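You operate a simulated robot arm through the tools that you are given. There is no shell and no other tool.

You are at the controls of a simulated robot arm. One attempt, no reset.

TASK
Slide the tray under, put the wiper on, jog the belt clean and draw the tray out.

Only the result counts: the job must be done as asked and must still hold three seconds after the hand-in. Knocking over, shifting, dropping, spilling or breaking anything else fails it.

THE ROBOT
A 7-joint arm with a two-finger parallel gripper, fixed in place. Base frame: the origin is on the floor under the middle of its stand, x ahead of it, y to its left, z up. Units: mm, degrees, N and s.
It reaches about 1147 mm from its shoulder. Its first joint turns from -166.0 to 166.0 degrees. Payload 3.43 kg.
The tool frame sits at the grasp point between the pads (the TCP): z along the fingers, y along the line on which they close. The tips reach 30 mm beyond it. Largest opening 94 mm; finger width 28, thickness 10; the body of the gripper, 50 by 96 mm, starts 55 mm behind the TCP.
Orientation is told as [roll, pitch, yaw] about the base's x, y, z axes, in that order, counted from this pose: with the fingers straight down and closing along the base's y, the tool's x points along the base's -x, its y along +y and its z along -z.

THE INTERFACE
- The arm moves only by the tool nudge_tool. Its argument "commands" is text: rows parted by semicolons, each of 7 numbers parted by spaces: the shift along the tool's x, y, z in units of 100 mm (1.0 is 100 mm), then the turn, a rotation vector about the tool's x, y, z in units of 60 degrees (1.0 is 60 degrees), then the opening, from 0 (shut) to 1 (fully open). In form: dx dy dz wx wy wz jaw; .... A call has 1 to 20 rows; each row is the pose to reach, as a shift and turn from the pose commanded when the call began, along the tool's axes at that moment. A call with a number of a shift or a turn outside -1 to 1 is refused whole. A row lasts 0.2 s, in which the tool goes at most 50 mm and 8.6 degrees; a call with a longer step from one row to the next is refused whole, and so is a gripper value outside its range. A pose out of reach is approached as far as the arm can. The call stops where the force on the tool passes 70 N (or 10 N more than at its start, if that is more) or the arm is blocked; 0.2 s more then pass. Each finger travels about 45 mm/s and halts on what it meets, pressing with about 29 N; the grip force reading is that of the motor and also rises with nothing between the fingers. The clock runs only during rows and for 0.2 s after the last one: add rows that repeat a pose to give the fingers time. It gives the time, the measured TCP pose, the force on the tool (base axes), the opening and the grip force at its end, in the units of the frame above (readings bear some noise), with the torque about the TCP (base axes, N m) and any sound that the robot's microphone picked up.
- Cameras (640 x 400 px; columns grow to the right, rows downward): "scene" is fixed at [215.9, -498.3, 1573.9]; the picture's right is [0.77, -0.63, 0.00], its down [-0.28, -0.34, -0.90] and it looks along [0.57, 0.69, -0.44] (base axes); focal length 318 px, centre (320, 200). "wrist" rides on the gripper at [76, 14, -103] in the tool frame; the picture's right is [-0.18, 0.98, 0.00], its down [-0.75, -0.14, -0.64] and it looks along [-0.63, -0.12, 0.77] (tool axes); focal length 243 px, centre (320, 200).
- capture(camera): a new picture of that camera. It takes no simulated time.
- probe_pixels(camera, pixels): for up to 12 pixels [column, row] of the newest picture of that camera ("zoom" is the newest enlarged one), the place [x, y, z] in the base frame of the surface seen there, good to about 2 mm, but the place of the scene camera against the robot may be out by one fixed shift of up to 12 mm in any direction. It takes no simulated time.
- zoom(camera, box): a new picture of the part [left, top, right, bottom] of that camera's present view, enlarged. It takes no simulated time.
- sign_off(): hands the job in; it is judged then, once.

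Open the gripper and draw the arm clear of the work before you hand the job in, unless the task says otherwise.

The tools are called as a command line: name --argument value ..., lists and objects as JSON in quotes. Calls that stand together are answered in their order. nudge_tool: Moves the arm, as the interface text tells. Its arguments: {"type":"object","properties":{"commands":{"type":"string"}},"required":["commands"]} The other tools are called the same way: capture (camera) takes a picture; probe_pixels (camera, pixels) gives the place of the surface under pixels of a picture; zoom (camera, box) takes an enlarged picture of a part of a camera's view; sign_off () hands the job in.

At the start:

```text
time_s: 0.0
tcp_pos: [485.1, 230.4, 1400.9]
orientation: [0.1, 0.1, 0.0]
ft_force: [-0.5, -0.1, -0.8]
wrist_torque: [-0.02, 0.02, -0.01]
grip_width: 94.0
grip_force: 0.2
```

scene: 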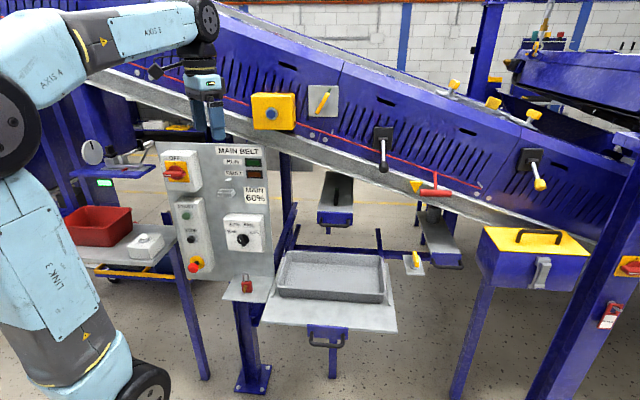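
wrist: 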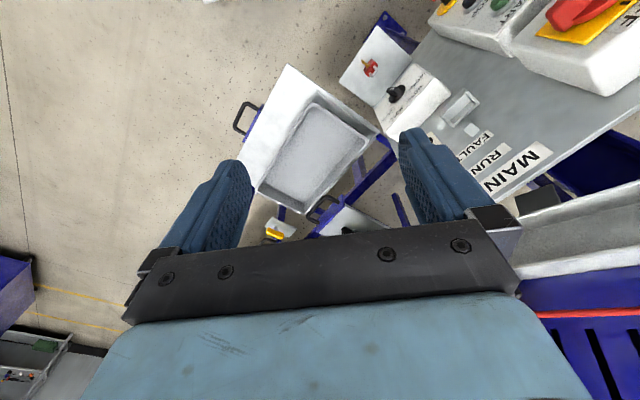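

The first scene picture shows a conveyor, a control panel (about 160-270, 140-280) and a tray on a drawer-like shelf (about 330, 275). I'll enlarge the main parts to read labels before moving.

zoom --camera "scene" --box '[140, 130, 300, 300]'

zoom --camera "scene" --box '[240, 170, 480, 380]'

zoom --camera "scene" --box '[230, 60, 560, 220]'

zoom --camera "scene" --box '[50, 60, 240, 300]'

zoom --camera "scene" --box '[420, 0, 640, 140]'

zoom --camera "scene" --box '[440, 200, 640, 400]'

```text
2.35 times, centred on (220, 215) of scene
```

zoom: 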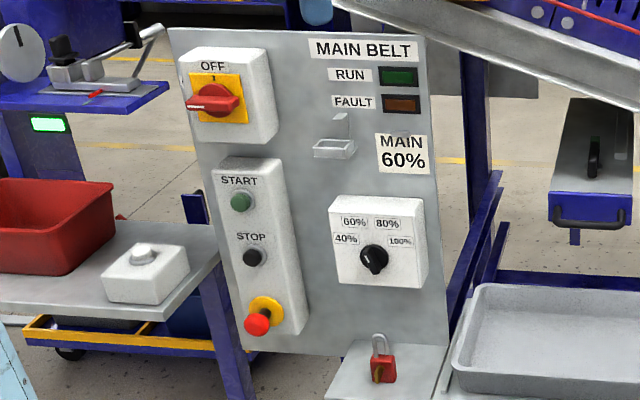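

```text
1.90 times, centred on (360, 275) of scene
```

zoom: 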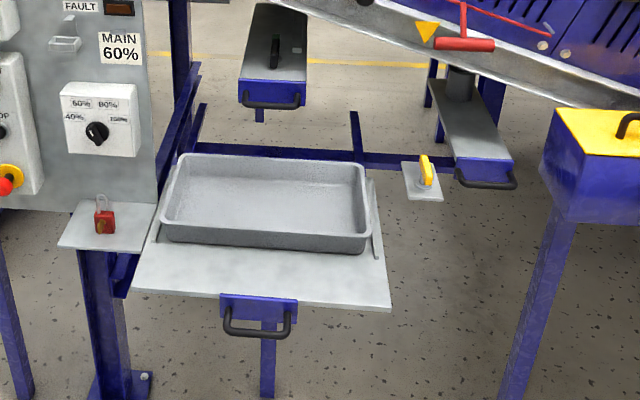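

```text
1.94 times, centred on (395, 140) of scene
```

zoom: 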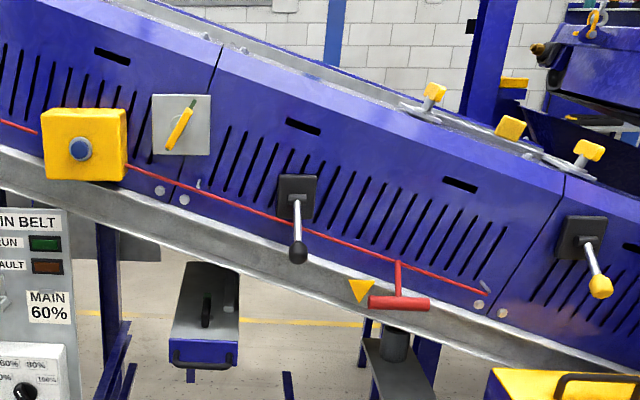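

```text
1.67 times, centred on (145, 180) of scene
```

zoom: 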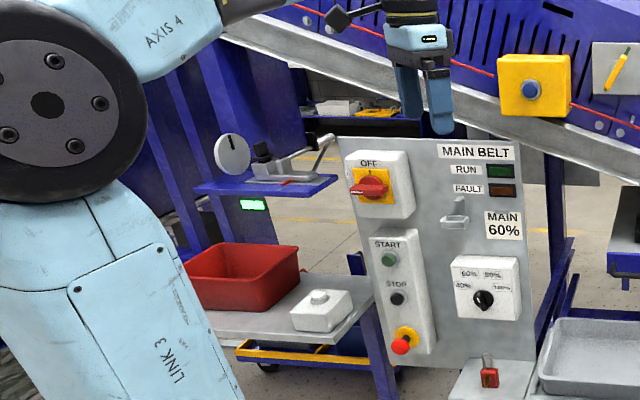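

```text
2.86 times, centred on (530, 70) of scene
```

zoom: 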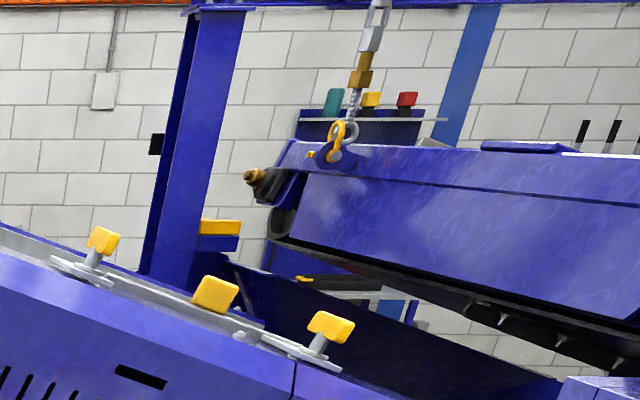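

```text
2.00 times, centred on (540, 300) of scene
```

zoom: 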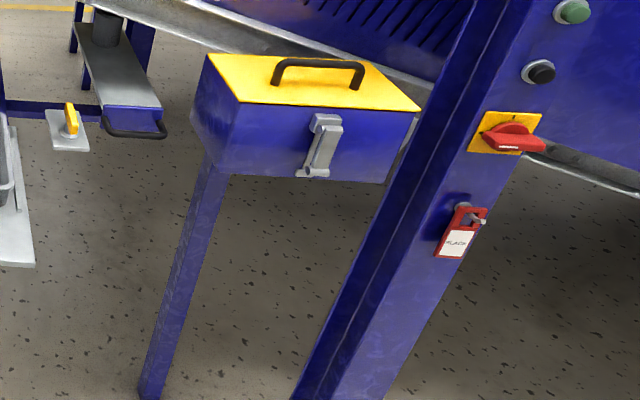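

The zooms show a main switch (OFF), start/stop column, yellow box with a blue button at (272,112), two lever handles at (383,145) and (535,170), and several pull-out plates with handles. I'll probe positions of these.

probe_pixels --camera "scene" --pixels '[[272, 114], [322, 100], [383, 135], [383, 167], [530, 160], [541, 184], [435, 191], [325, 343], [330, 325], [330, 265], [330, 310], [280, 290]]'

probe_pixels --camera "scene" --pixels '[[335, 195], [337, 222], [440, 240], [445, 265], [415, 262], [417, 256], [530, 240], [175, 174], [186, 213], [190, 238], [195, 264], [242, 240]]'

zoom --camera "scene" --box '[290, 160, 390, 240]'

zoom --camera "scene" --box '[390, 160, 490, 280]'

zoom --camera "scene" --box '[240, 70, 350, 150]'

zoom --camera "scene" --box '[350, 110, 450, 200]'

zoom --camera "scene" --box '[500, 120, 600, 210]'

```text
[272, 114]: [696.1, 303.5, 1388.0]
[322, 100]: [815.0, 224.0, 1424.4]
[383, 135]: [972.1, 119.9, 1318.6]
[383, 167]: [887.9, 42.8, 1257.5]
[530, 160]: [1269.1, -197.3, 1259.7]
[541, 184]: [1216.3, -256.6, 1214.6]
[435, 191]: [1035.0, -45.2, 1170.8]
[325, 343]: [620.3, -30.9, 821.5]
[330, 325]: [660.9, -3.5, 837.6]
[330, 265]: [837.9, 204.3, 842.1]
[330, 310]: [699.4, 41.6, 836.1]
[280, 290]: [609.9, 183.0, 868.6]
```

```text
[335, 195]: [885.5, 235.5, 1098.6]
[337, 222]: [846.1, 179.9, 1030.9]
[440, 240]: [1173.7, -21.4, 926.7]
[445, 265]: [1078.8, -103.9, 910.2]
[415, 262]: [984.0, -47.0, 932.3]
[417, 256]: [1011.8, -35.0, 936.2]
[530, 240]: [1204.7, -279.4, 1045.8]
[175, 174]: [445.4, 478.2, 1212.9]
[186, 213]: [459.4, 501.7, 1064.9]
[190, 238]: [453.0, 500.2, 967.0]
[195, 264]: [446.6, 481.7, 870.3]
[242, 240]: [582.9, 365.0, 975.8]
```

```text
5.00 times, centred on (340, 200) of scene
```

zoom: 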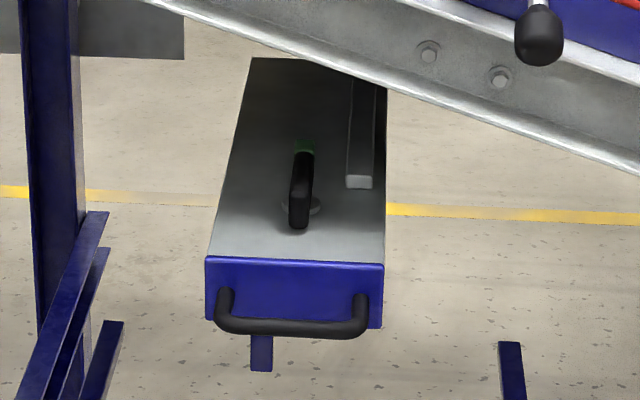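

```text
3.33 times, centred on (440, 220) of scene
```

zoom: 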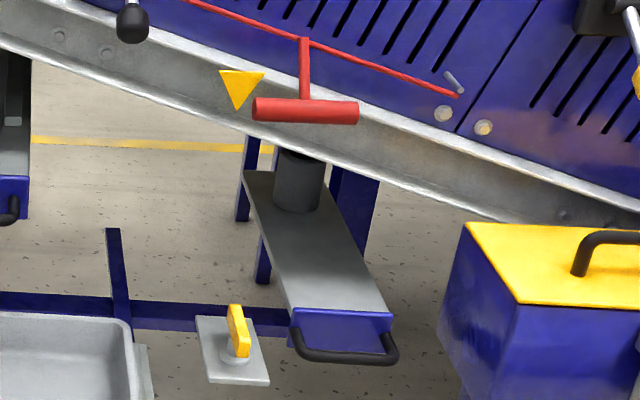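

```text
5.00 times, centred on (295, 110) of scene
```

zoom: 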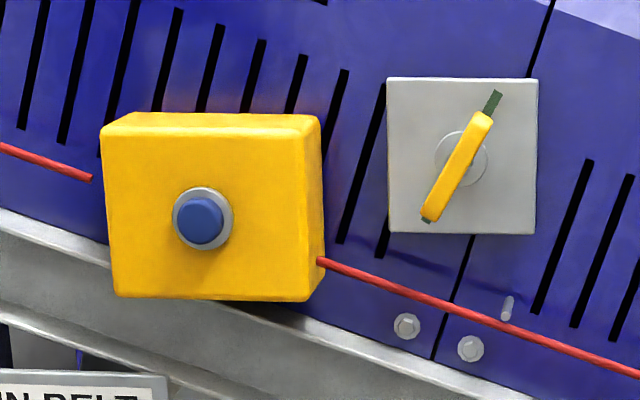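

```text
4.44 times, centred on (400, 155) of scene
```

zoom: 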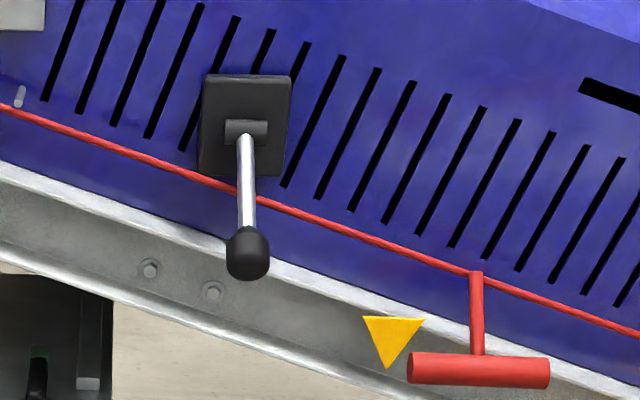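

```text
4.44 times, centred on (550, 165) of scene
```

zoom: 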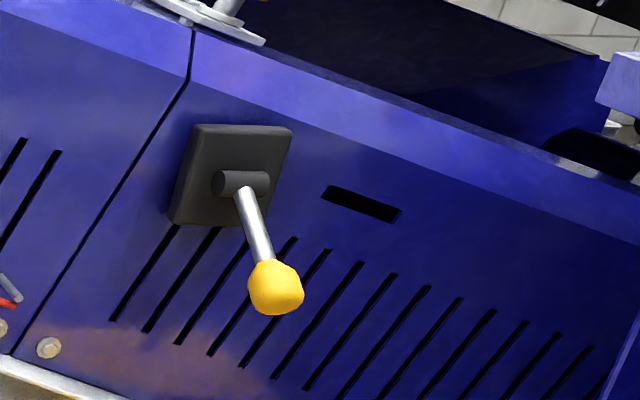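

Next I enlarge the panel dial, the padlock, the tray, and things on the left to read small text.

zoom --camera "scene" --box '[215, 140, 275, 255]'

zoom --camera "scene" --box '[215, 205, 275, 255]'

zoom --camera "scene" --box '[220, 240, 310, 310]'

zoom --camera "scene" --box '[155, 140, 215, 195]'

zoom --camera "scene" --box '[165, 190, 225, 280]'

zoom --camera "scene" --box '[290, 300, 370, 390]'

zoom --camera "scene" --box '[70, 120, 170, 200]'

zoom --camera "scene" --box '[250, 230, 420, 340]'

```text
3.48 times, centred on (245, 198) of scene
```

zoom: 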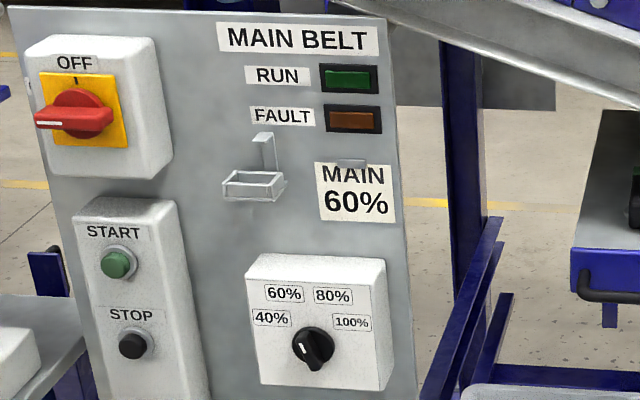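

```text
8.00 times, centred on (245, 230) of scene
```

zoom: 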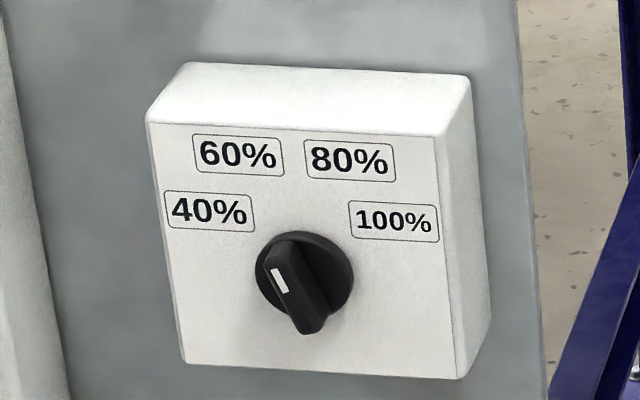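

```text
5.71 times, centred on (265, 275) of scene
```

zoom: 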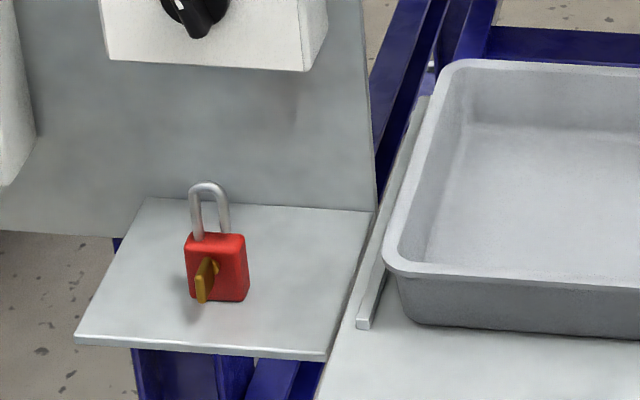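

```text
7.27 times, centred on (185, 168) of scene
```

zoom: 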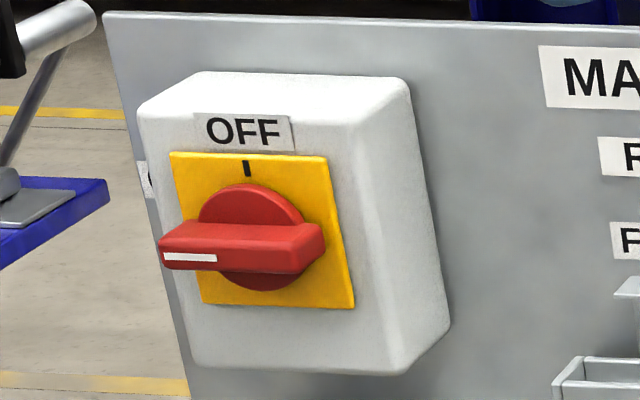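

```text
4.44 times, centred on (195, 235) of scene
```

zoom: 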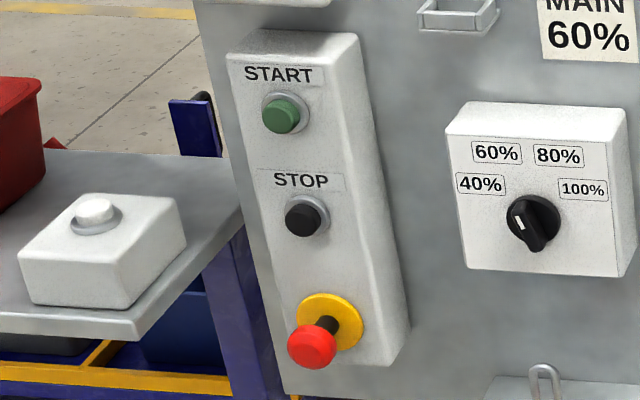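

```text
4.44 times, centred on (330, 345) of scene
```

zoom: 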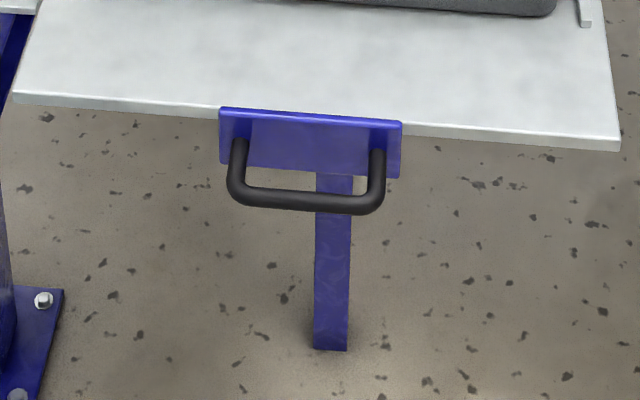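

```text
5.00 times, centred on (120, 160) of scene
```

zoom: 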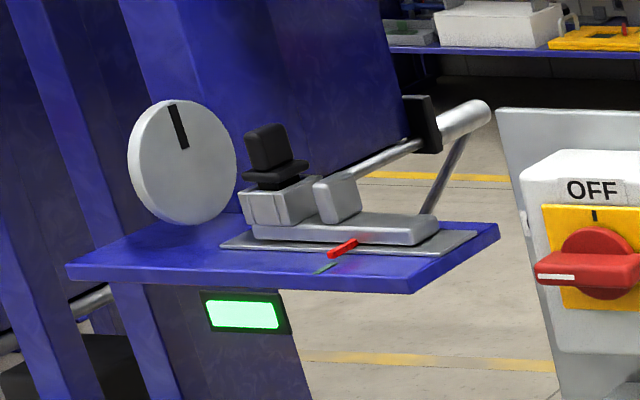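

```text
3.64 times, centred on (335, 285) of scene
```

zoom: 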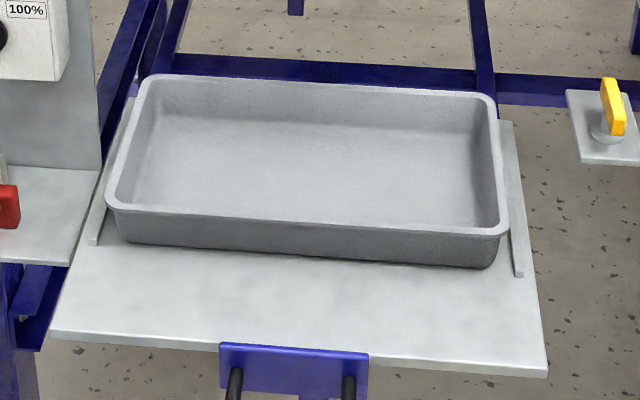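

The wrist camera can give closer looks from the front. The space in front of the frame is free, so I begin moving the arm down and turning it to face the belt.

nudge_tool --commands "-0.133 -0.167 0.167 0 0 -0.1305 1; -0.267 -0.333 0.333 0 0 -0.261 1; -0.4 -0.5 0.5 0 0 -0.3915 1; -0.533 -0.667 0.667 0 0 -0.522 1; -0.667 -0.833 0.833 0 0 -0.6525 1; -0.8 -1.0 1.0 0 0 -0.783 1"

probe_pixels --camera "scene" --pixels '[[300, 255], [372, 262], [277, 288], [385, 300], [265, 318], [396, 330], [308, 343], [343, 345], [308, 326], [347, 330], [330, 350], [330, 375]]'

```text
time_s: 1.4
tcp_pos: [565.9, 132.2, 1302.1]
orientation: [0.0, 0.1, 47.1]
ft_force: [-0.4, 0.7, -0.7]
wrist_torque: [-0.03, -0.02, -0.01]
grip_width: 94.1
grip_force: 0.0
```

```text
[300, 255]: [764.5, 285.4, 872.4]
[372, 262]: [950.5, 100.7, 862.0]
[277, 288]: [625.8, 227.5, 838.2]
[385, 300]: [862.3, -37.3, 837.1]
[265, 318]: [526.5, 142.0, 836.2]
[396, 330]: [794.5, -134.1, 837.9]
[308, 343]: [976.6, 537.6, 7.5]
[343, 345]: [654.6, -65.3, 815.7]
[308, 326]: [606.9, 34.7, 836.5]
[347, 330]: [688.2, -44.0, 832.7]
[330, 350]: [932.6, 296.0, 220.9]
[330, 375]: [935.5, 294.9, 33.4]
```

The drawer plate front edge is at z≈837 and its support leg stands far behind, so it is a cantilevered pull-out. I continue lowering, then tilt the tool so that the wrist camera looks level at the belt.

nudge_tool --commands "0.18 -0.3 0.33 0 0 0 1; 0.36 -0.6 0.66 0 0 0 1; 0.54 -0.9 1.0 0 0 0 1"

nudge_tool --commands "0 -0.11 0.1 0 -0.139 0 1; 0 -0.22 0.2 0 -0.278 0 1; 0 -0.33 0.3 0 -0.417 0 1; 0 -0.45 0.4 0 -0.556 0 1; 0 -0.57 0.5 0 -0.695 0 1; 0 -0.68 0.6 0 -0.833 0 1"

capture --camera "wrist"

capture --camera "scene"

```text
time_s: 2.2
tcp_pos: [594.3, 30.9, 1199.7]
orientation: [0.0, 0.0, 47.1]
ft_force: [-0.4, -0.5, 0.1]
wrist_torque: [0.02, 0.0, 0.0]
grip_width: 94.2
grip_force: 0.1
```

```text
time_s: 3.6
tcp_pos: [642.7, -17.2, 1140.1]
orientation: [0.0, -50.0, 46.8]
ft_force: [-0.2, 0.4, 0.0]
wrist_torque: [-0.01, 0.0, -0.06]
grip_width: 93.9
grip_force: 0.1
```

```text
taken
```

wrist: 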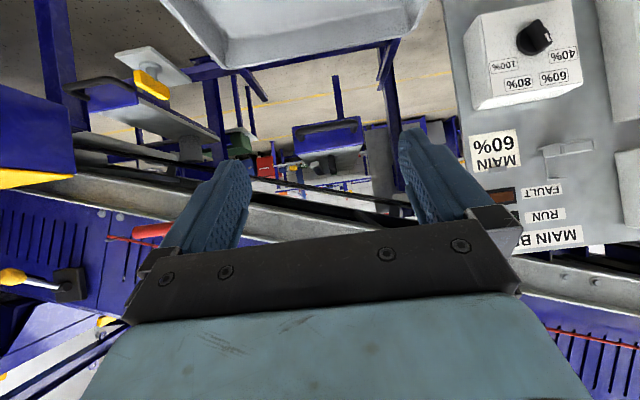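

```text
taken
```

scene: 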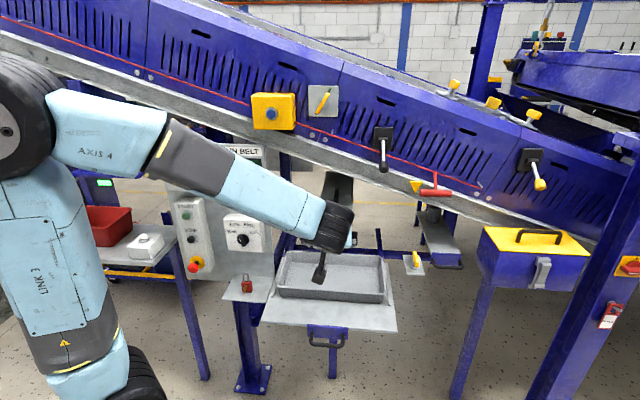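

The wrist view is upside-down but shows the underside. I enlarge the middle part and the pieces near (150,90) and (330,150).

zoom --camera "wrist" --box '[220, 60, 460, 210]'

zoom --camera "wrist" --box '[60, 30, 260, 180]'

zoom --camera "wrist" --box '[0, 130, 200, 330]'

zoom --camera "scene" --box '[250, 140, 450, 350]'

```text
2.67 times, centred on (340, 135) of wrist
```

zoom: 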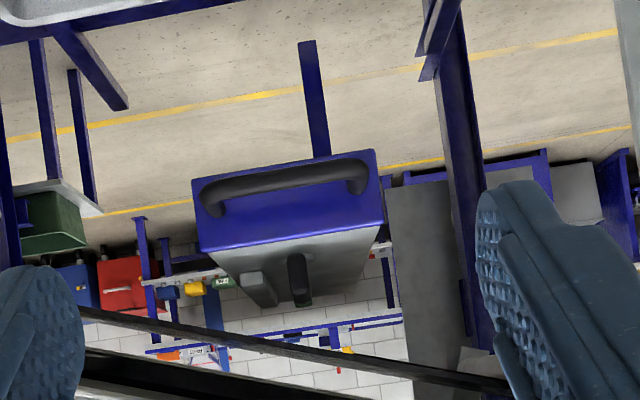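

```text
2.67 times, centred on (160, 105) of wrist
```

zoom: 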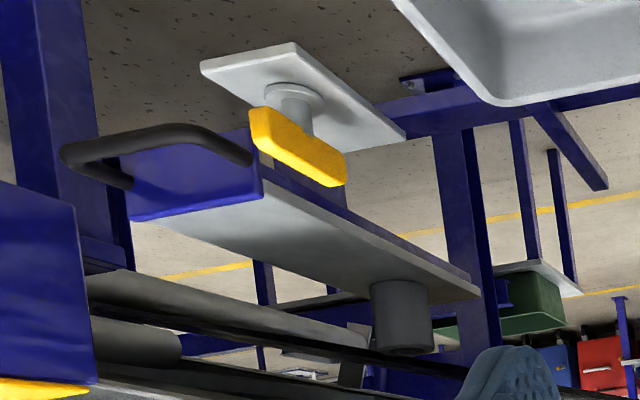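

```text
2.00 times, centred on (100, 230) of wrist
```

zoom: 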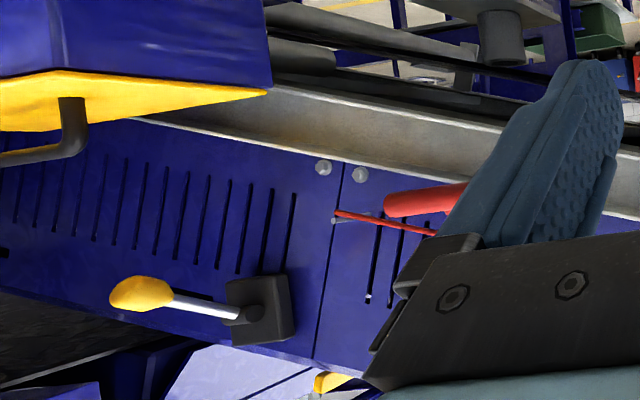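

```text
1.90 times, centred on (350, 245) of scene
```

zoom: 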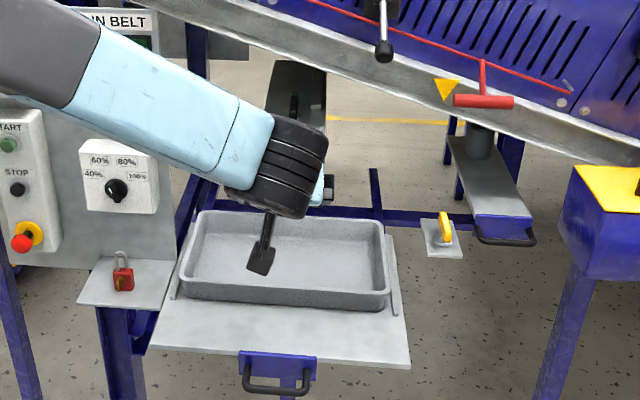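

I probe drawer 1 details, the lower beam edge and the underside to understand the geometry.

probe_pixels --camera "wrist" --pixels '[[330, 130], [330, 140], [333, 152], [332, 165], [336, 170], [300, 135], [358, 135], [318, 168], [300, 195], [350, 205], [158, 90], [100, 95]]'

probe_pixels --camera "wrist" --pixels '[[190, 150], [165, 75], [130, 85], [150, 110], [15, 277], [70, 285], [152, 231], [290, 165], [280, 188], [400, 95], [400, 130], [260, 60]]'

probe_pixels --camera "scene" --pixels '[[300, 130], [340, 140], [340, 157], [400, 165], [400, 178], [400, 195], [270, 130], [270, 150], [415, 185], [432, 180], [446, 190], [424, 191]]'

```text
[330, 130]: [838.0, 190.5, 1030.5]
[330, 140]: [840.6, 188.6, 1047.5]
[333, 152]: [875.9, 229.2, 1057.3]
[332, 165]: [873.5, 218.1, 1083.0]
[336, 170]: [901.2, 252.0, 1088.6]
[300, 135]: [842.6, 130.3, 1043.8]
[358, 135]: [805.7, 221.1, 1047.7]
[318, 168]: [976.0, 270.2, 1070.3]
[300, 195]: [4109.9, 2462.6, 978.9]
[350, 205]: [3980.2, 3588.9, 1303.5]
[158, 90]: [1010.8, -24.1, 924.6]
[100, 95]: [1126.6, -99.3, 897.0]
```

```text
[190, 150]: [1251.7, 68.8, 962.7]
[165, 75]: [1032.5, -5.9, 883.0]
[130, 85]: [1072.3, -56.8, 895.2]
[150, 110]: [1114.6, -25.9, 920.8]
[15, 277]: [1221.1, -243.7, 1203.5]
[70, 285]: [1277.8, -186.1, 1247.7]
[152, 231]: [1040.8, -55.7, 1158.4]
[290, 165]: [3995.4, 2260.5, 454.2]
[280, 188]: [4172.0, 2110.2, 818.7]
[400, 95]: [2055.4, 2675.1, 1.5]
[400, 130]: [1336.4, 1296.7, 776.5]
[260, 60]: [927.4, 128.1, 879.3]
```

```text
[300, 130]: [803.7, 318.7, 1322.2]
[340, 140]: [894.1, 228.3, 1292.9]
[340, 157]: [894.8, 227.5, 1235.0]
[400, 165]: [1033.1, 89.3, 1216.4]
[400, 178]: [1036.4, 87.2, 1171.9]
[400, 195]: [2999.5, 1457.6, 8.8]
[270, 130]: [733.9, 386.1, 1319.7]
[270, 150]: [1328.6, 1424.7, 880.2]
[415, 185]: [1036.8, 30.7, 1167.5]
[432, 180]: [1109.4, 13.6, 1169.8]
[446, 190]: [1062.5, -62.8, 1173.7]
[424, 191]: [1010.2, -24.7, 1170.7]
```

Frame face points (804,319) and (1036,87) show that the belt runs at exactly 45° to the base axes. I move closer and higher for a better look at drawer 1 (its black handle with a green mark).

nudge_tool --commands "-0.33 -0.03 0.155 0 0 0 1; -0.66 -0.07 0.31 0 0 0 1; -0.99 -0.07 0.46 0 0.08 0 1; -1.0 -0.07 0.62 0 0.167 0 1"

capture --camera "wrist"

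zoom --camera "wrist" --box '[240, 40, 460, 200]'

zoom --camera "wrist" --box '[0, 0, 260, 200]'

```text
time_s: 4.6
tcp_pos: [727.1, 59.6, 1177.0]
orientation: [-0.1, -40.0, 47.0]
ft_force: [-0.6, -0.2, -0.5]
wrist_torque: [0.05, -0.04, 0.01]
grip_width: 94.2
grip_force: 0.0
```

```text
taken
```

wrist: 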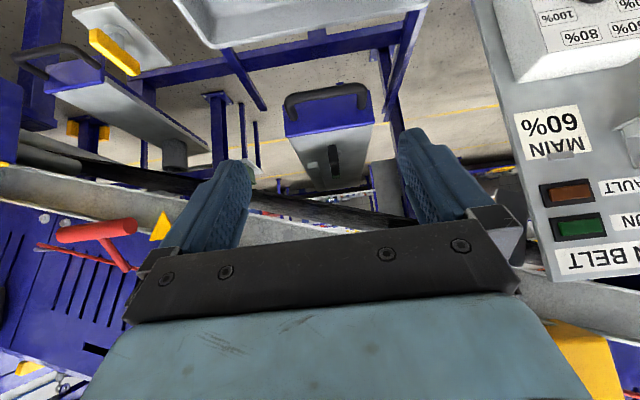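

```text
2.50 times, centred on (350, 120) of wrist
```

zoom: 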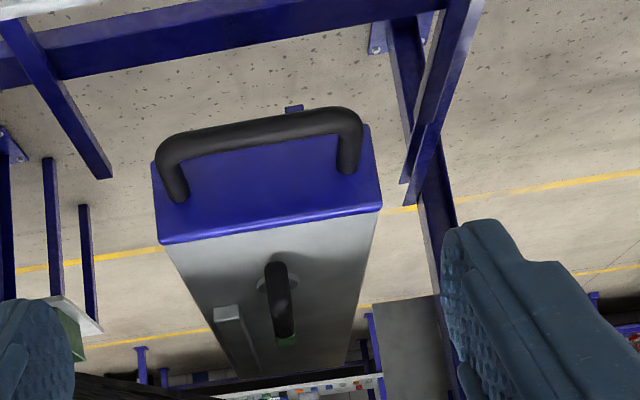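

```text
2.00 times, centred on (130, 100) of wrist
```

zoom: 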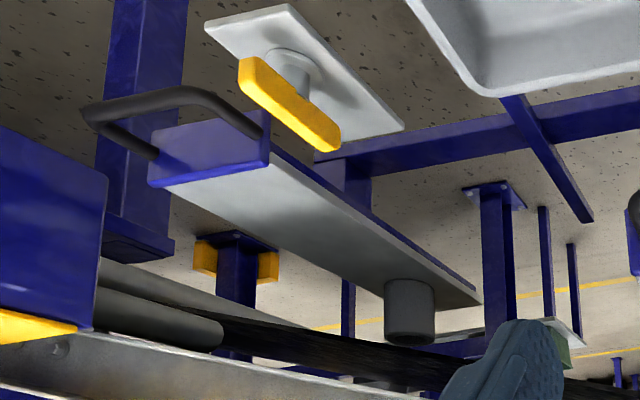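

Zooming closely on the yellow quarter-turns, the lever and the label triangle for any markings.

zoom --camera "scene" --box '[395, 240, 435, 280]'

zoom --camera "scene" --box '[300, 80, 345, 120]'

zoom --camera "scene" --box '[365, 120, 405, 175]'

zoom --camera "scene" --box '[400, 160, 470, 210]'

zoom --camera "scene" --box '[440, 60, 560, 130]'

zoom --camera "scene" --box '[310, 160, 370, 220]'

zoom --camera "scene" --box '[0, 0, 640, 130]'

zoom --camera "scene" --box '[560, 230, 640, 340]'

```text
10.00 times, centred on (415, 260) of scene
```

zoom: 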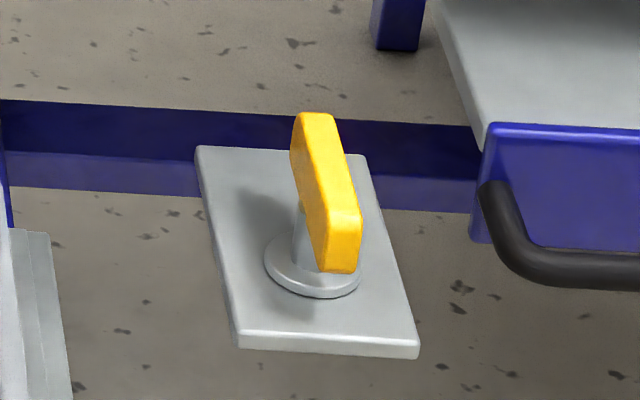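

```text
10.00 times, centred on (322, 100) of scene
```

zoom: 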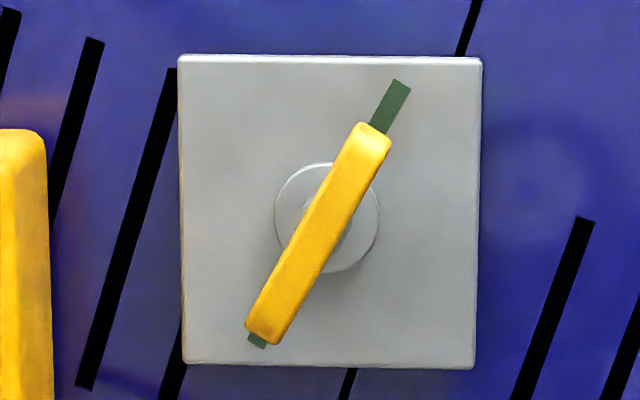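

```text
7.27 times, centred on (385, 148) of scene
```

zoom: 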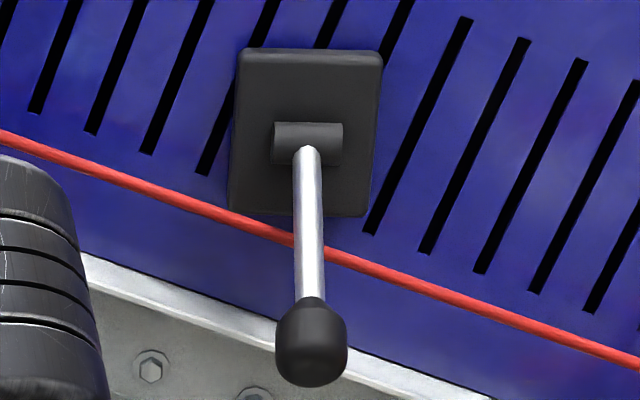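

```text
8.00 times, centred on (435, 185) of scene
```

zoom: 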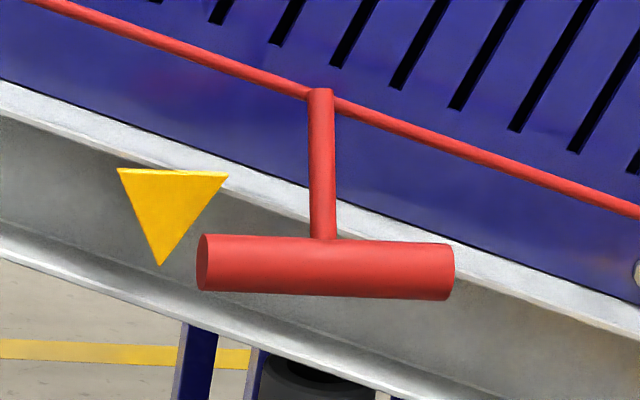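

```text
5.33 times, centred on (500, 95) of scene
```

zoom: 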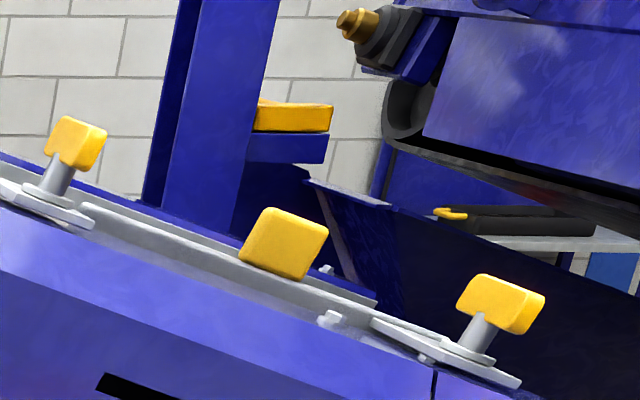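

```text
6.67 times, centred on (340, 190) of scene
```

zoom: 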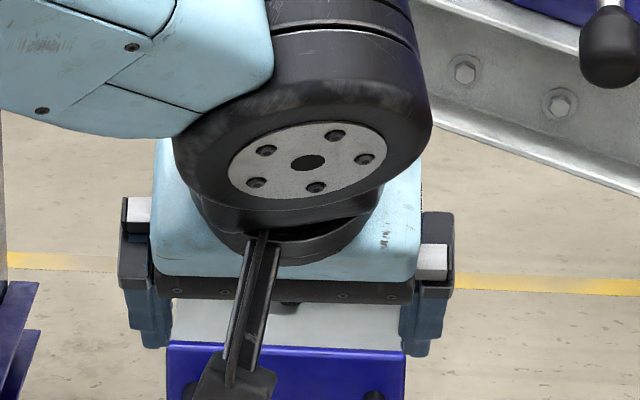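

```text
1.00 times, centred on (320, 65) of scene (not enlarged: the box is as wide or as high as the picture)
```

zoom: 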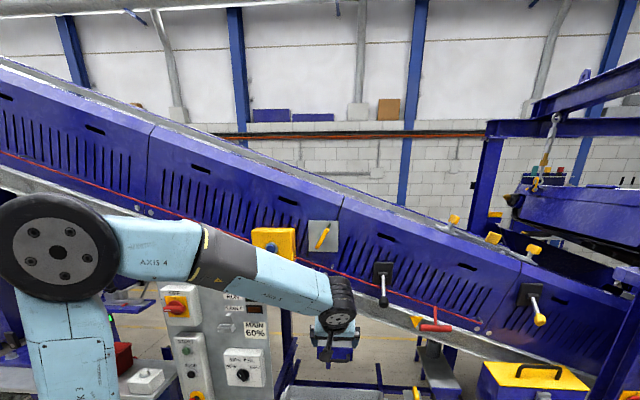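

```text
3.64 times, centred on (600, 285) of scene
```

zoom: 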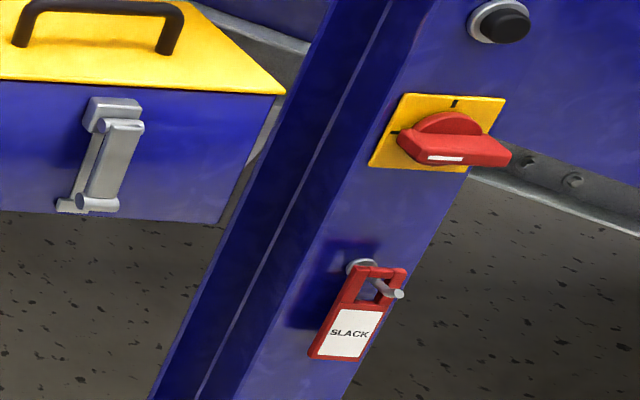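

I probe the lever and strip on drawer 1 in detail from this viewpoint.

zoom --camera "wrist" --box '[300, 120, 380, 190]'

```text
5.71 times, centred on (340, 155) of wrist
```

zoom: 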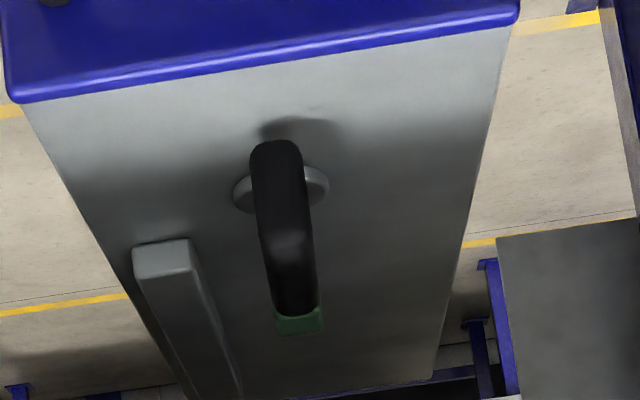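

probe_pixels --camera "zoom" --pixels '[[270, 60], [100, 130], [400, 300], [280, 155], [285, 230], [290, 295], [300, 322], [160, 265], [200, 320], [235, 390], [240, 195], [60, 100]]'

probe_pixels --camera "wrist" --pixels '[[328, 93], [292, 102], [363, 92], [290, 118], [370, 112], [330, 108], [320, 225], [290, 215], [350, 230], [160, 195], [60, 160], [175, 150]]'

```text
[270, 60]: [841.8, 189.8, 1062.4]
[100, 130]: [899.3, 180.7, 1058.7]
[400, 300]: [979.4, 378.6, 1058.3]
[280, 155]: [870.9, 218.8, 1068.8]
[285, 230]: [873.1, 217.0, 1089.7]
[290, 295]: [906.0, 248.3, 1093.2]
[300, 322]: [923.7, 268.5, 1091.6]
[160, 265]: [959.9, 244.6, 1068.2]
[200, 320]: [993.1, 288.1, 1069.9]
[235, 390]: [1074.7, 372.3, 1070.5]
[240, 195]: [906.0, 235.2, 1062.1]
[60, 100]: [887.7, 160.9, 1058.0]
```

```text
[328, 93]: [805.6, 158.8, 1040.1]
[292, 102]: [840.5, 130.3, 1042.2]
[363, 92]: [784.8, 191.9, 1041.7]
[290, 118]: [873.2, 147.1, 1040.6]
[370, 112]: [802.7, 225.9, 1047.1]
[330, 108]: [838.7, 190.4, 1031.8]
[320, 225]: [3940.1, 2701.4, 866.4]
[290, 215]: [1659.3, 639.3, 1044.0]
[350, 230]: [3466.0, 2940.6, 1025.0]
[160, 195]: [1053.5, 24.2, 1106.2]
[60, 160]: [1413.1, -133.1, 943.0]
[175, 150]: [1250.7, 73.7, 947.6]
```

The handle on drawer 1 sits at about [890,235,1091] with a green end, and a strip runs behind it at z≈1070. Now I probe the dark belt band and the rollers to find where the return belt is.

zoom --camera "wrist" --box '[0, 120, 200, 260]'

zoom --camera "wrist" --box '[220, 140, 420, 240]'

probe_pixels --camera "wrist" --pixels '[[265, 200], [280, 205], [310, 212], [350, 216], [380, 215], [330, 200], [120, 172], [140, 178], [170, 180], [90, 168], [260, 215], [395, 222]]'

```text
2.86 times, centred on (100, 190) of wrist
```

zoom: 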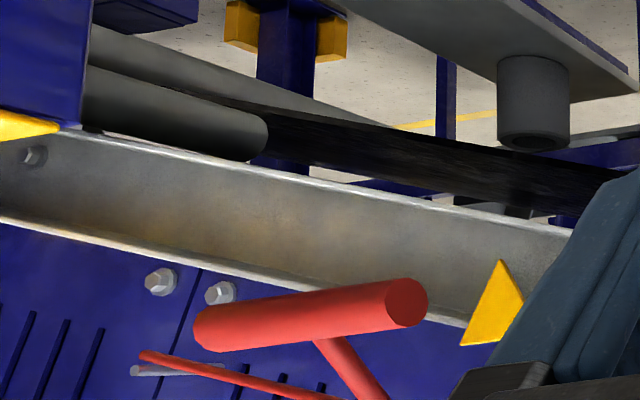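

```text
3.20 times, centred on (320, 190) of wrist
```

zoom: 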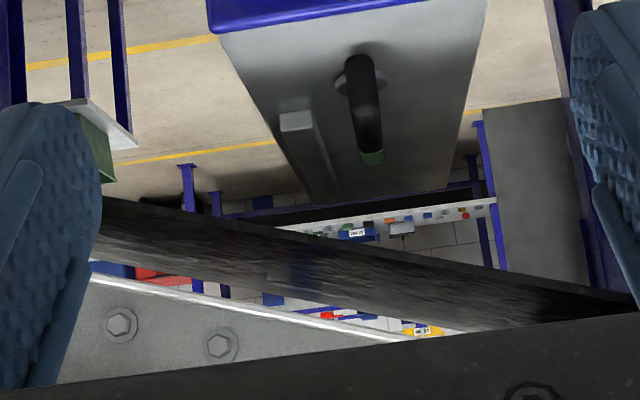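

```text
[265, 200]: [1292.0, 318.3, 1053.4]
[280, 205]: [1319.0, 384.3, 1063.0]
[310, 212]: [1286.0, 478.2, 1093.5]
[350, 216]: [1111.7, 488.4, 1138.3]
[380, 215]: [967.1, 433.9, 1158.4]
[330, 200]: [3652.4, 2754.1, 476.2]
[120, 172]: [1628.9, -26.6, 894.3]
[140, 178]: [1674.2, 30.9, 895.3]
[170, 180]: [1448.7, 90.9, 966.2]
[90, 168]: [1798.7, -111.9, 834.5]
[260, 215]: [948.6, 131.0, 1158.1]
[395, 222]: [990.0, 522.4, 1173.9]
```

The return belt underside lies near z≈1131 at u=460 (over drawer 1). I now probe the clamps on the frame top and look for other marks.

probe_pixels --camera "scene" --pixels '[[455, 84], [493, 103], [533, 113], [450, 95], [475, 108], [500, 118], [530, 130], [300, 40], [330, 50], [420, 85], [490, 200], [145, 20]]'

zoom --camera "scene" --box '[430, 70, 560, 160]'

zoom --camera "scene" --box '[210, 0, 430, 130]'

zoom --camera "scene" --box '[520, 20, 640, 120]'

```text
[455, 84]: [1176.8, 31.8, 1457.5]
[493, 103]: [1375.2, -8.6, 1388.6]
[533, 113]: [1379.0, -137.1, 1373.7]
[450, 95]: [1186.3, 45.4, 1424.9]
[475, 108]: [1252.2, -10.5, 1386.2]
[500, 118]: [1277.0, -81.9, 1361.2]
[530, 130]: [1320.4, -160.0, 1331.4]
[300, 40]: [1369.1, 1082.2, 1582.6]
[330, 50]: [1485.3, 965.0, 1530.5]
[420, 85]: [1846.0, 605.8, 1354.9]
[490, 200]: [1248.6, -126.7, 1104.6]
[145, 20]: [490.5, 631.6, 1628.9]
```

```text
4.44 times, centred on (495, 115) of scene
```

zoom: 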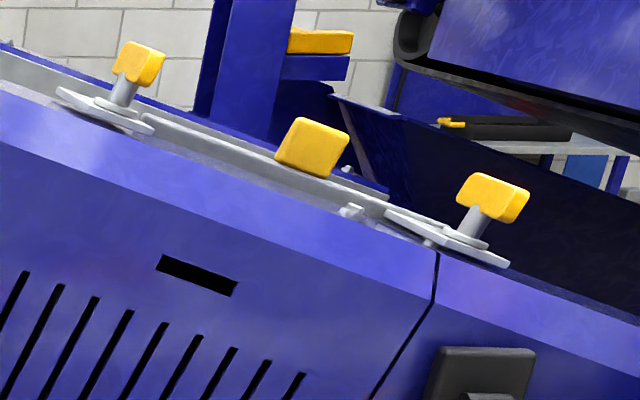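

```text
2.91 times, centred on (320, 65) of scene
```

zoom: 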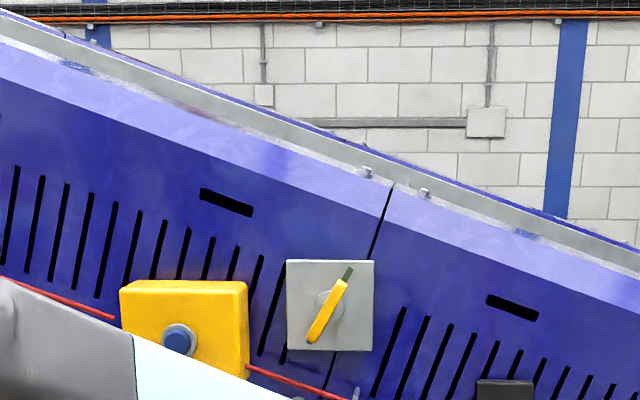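

```text
4.00 times, centred on (580, 70) of scene
```

zoom: 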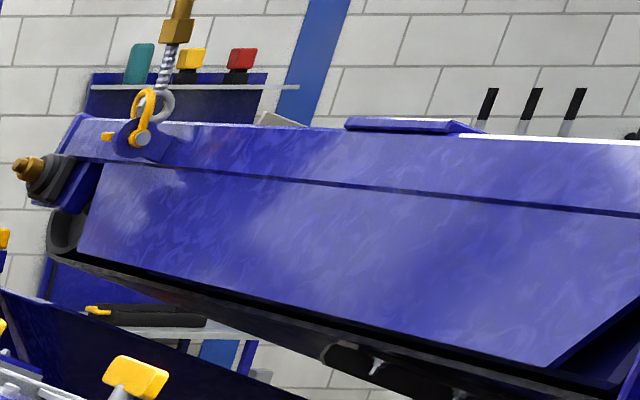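

I raise the arm in front of the frame to look at the belt's upper run from above, moving straight up at n≈556 (clear of the yellow box and lever).

nudge_tool --commands "-0.27 0 -0.33 0 0 0 1; -0.55 0 -0.66 0 0 0 1; -0.83 0 -0.99 0 0 0 1"

nudge_tool --commands "-0.27 0 -0.33 0 0 0 1; -0.55 0 -0.66 0 0 0 1; -0.83 0 -0.99 0 0 0 1"

nudge_tool --commands "-0.27 0 -0.33 0 0.1 0 1; -0.55 0 -0.66 0 0.2 0 1; -0.83 0 -0.99 0 0.333 0 1"

capture --camera "wrist"

capture --camera "scene"

```text
time_s: 5.4
tcp_pos: [725.0, 60.0, 1309.0]
orientation: [0.1, -39.9, 46.8]
ft_force: [1.1, 0.2, 0.8]
wrist_torque: [0.0, 0.01, 0.01]
grip_width: 94.0
grip_force: 0.0
```

```text
time_s: 6.2
tcp_pos: [726.9, 62.0, 1436.1]
orientation: [0.1, -39.9, 46.9]
ft_force: [0.4, 0.1, 0.4]
wrist_torque: [0.02, -0.02, 0.01]
grip_width: 94.2
grip_force: 0.0
```

```text
time_s: 7.0
tcp_pos: [727.4, 57.4, 1562.0]
orientation: [0.1, -19.9, 47.0]
ft_force: [-0.6, 0.1, 1.6]
wrist_torque: [-0.01, -0.04, -0.02]
grip_width: 94.1
grip_force: 0.1
```

```text
taken
```

wrist: 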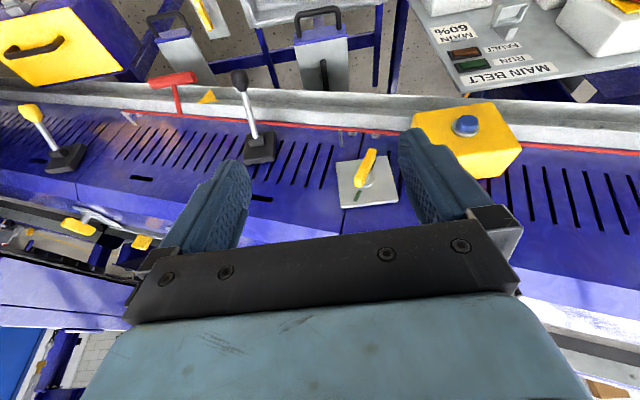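

```text
taken
```

scene: 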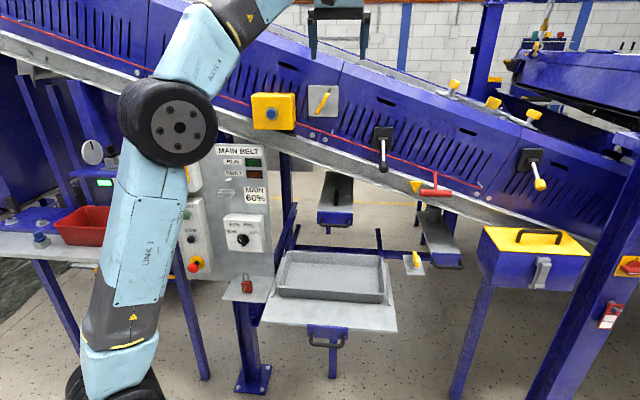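

From above, the wrist view shows both levers (245,90) and (35,120), the jog box (465,125) and yellow quarter-turn (365,170). I zoom on them.

zoom --camera "wrist" --box '[130, 40, 420, 220]'

zoom --camera "wrist" --box '[0, 0, 200, 180]'

zoom --camera "wrist" --box '[0, 180, 180, 400]'

zoom --camera "wrist" --box '[400, 0, 640, 180]'

```text
2.21 times, centred on (275, 130) of wrist
```

zoom: 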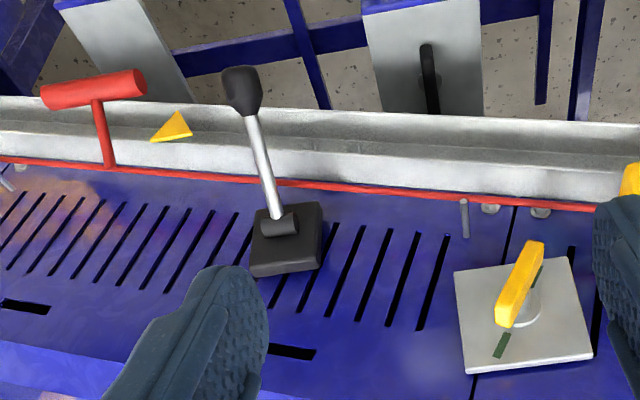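

```text
2.22 times, centred on (100, 90) of wrist
```

zoom: 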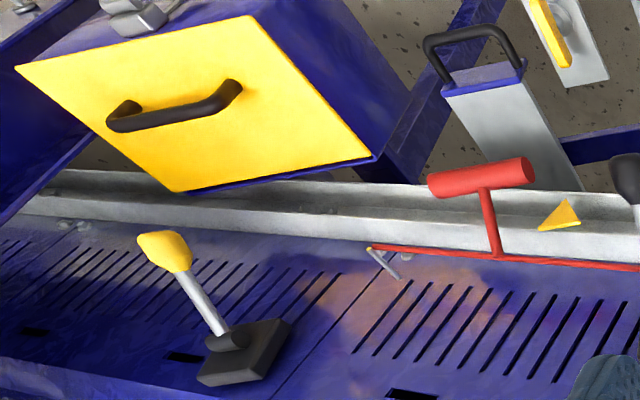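

```text
1.82 times, centred on (90, 290) of wrist
```

zoom: 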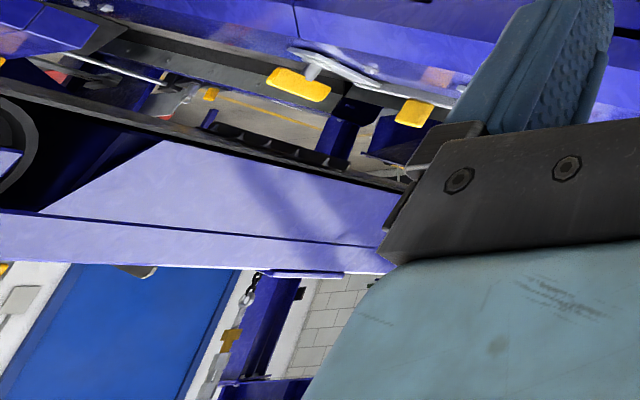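

```text
2.22 times, centred on (520, 90) of wrist
```

zoom: 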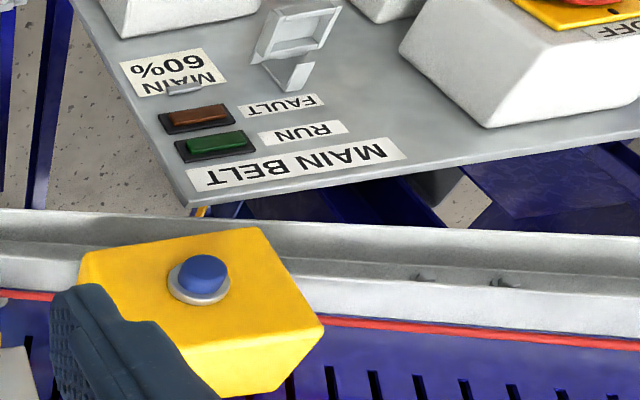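

The gripper hides the belt from this side. The return belt's underside should show what wiper exists, so I go back down in front of the frame and tilt the tool level, which makes the camera look up at the underside.

nudge_tool --commands "0.24 0 0.27 0 -0.11 0 1; 0.48 0 0.54 0 -0.22 0 1; 0.716 0 0.803 0 -0.333 0 1"

nudge_tool --commands "0.22 0 0.28 0 0 0 1; 0.43 0 0.56 0 0 0 1; 0.65 0 0.84 0 0 0 1"

nudge_tool --commands "0.22 0 0.28 0 0 0 1; 0.43 0 0.56 0 0 0 1; 0.65 0 0.84 0 0 0 1"

nudge_tool --commands "0.22 0 0.28 0 -0.14 0 1; 0.43 0 0.56 0 -0.28 0 1; 0.65 0 0.84 0 -0.42 0 1; 0.65 0 0.84 0 -0.56 0 1; 0.65 0 0.84 0 -0.7 0 1; 0.65 0 0.84 0 -0.833 0 1"

capture --camera "wrist"

capture --camera "scene"

```text
time_s: 7.8
tcp_pos: [698.5, 27.6, 1463.7]
orientation: [-0.1, -40.0, 47.1]
ft_force: [1.2, 0.1, 0.2]
wrist_torque: [0.0, -0.02, 0.01]
grip_width: 94.1
grip_force: 0.0
```

```text
time_s: 8.6
tcp_pos: [699.4, 35.3, 1359.1]
orientation: [0.0, -40.0, 47.0]
ft_force: [-0.6, -0.2, -0.3]
wrist_torque: [0.0, -0.01, 0.0]
grip_width: 93.9
grip_force: 0.0
```

```text
time_s: 9.4
tcp_pos: [702.6, 36.5, 1252.4]
orientation: [0.0, -39.9, 47.0]
ft_force: [-0.5, -0.2, 0.5]
wrist_torque: [0.02, 0.02, 0.02]
grip_width: 94.1
grip_force: 0.1
```

```text
time_s: 10.8
tcp_pos: [707.1, 39.8, 1147.3]
orientation: [-164.6, -90.0, -148.7]
ft_force: [-0.8, 0.2, 0.6]
wrist_torque: [-0.01, 0.01, -0.02]
grip_width: 93.7
grip_force: 0.0
```

```text
taken
```

wrist: 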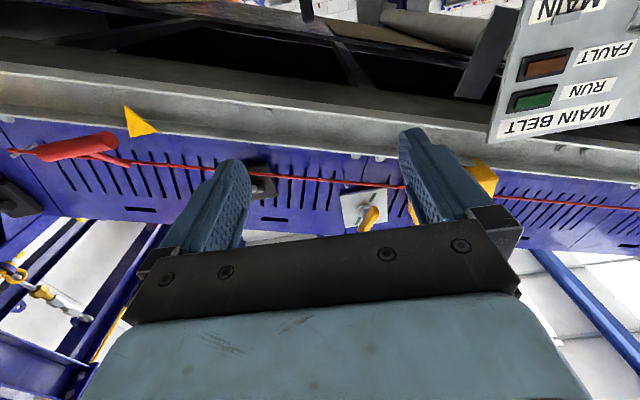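

```text
taken
```

scene: 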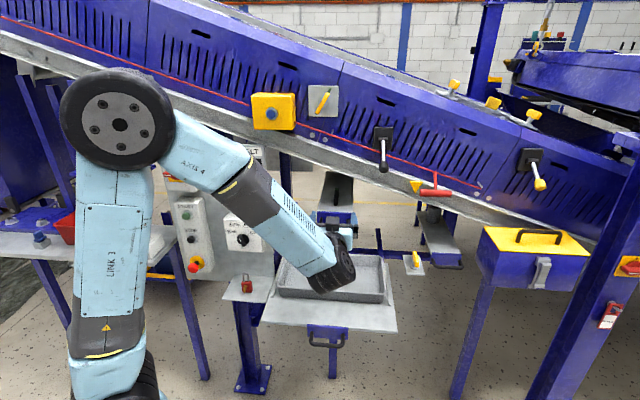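

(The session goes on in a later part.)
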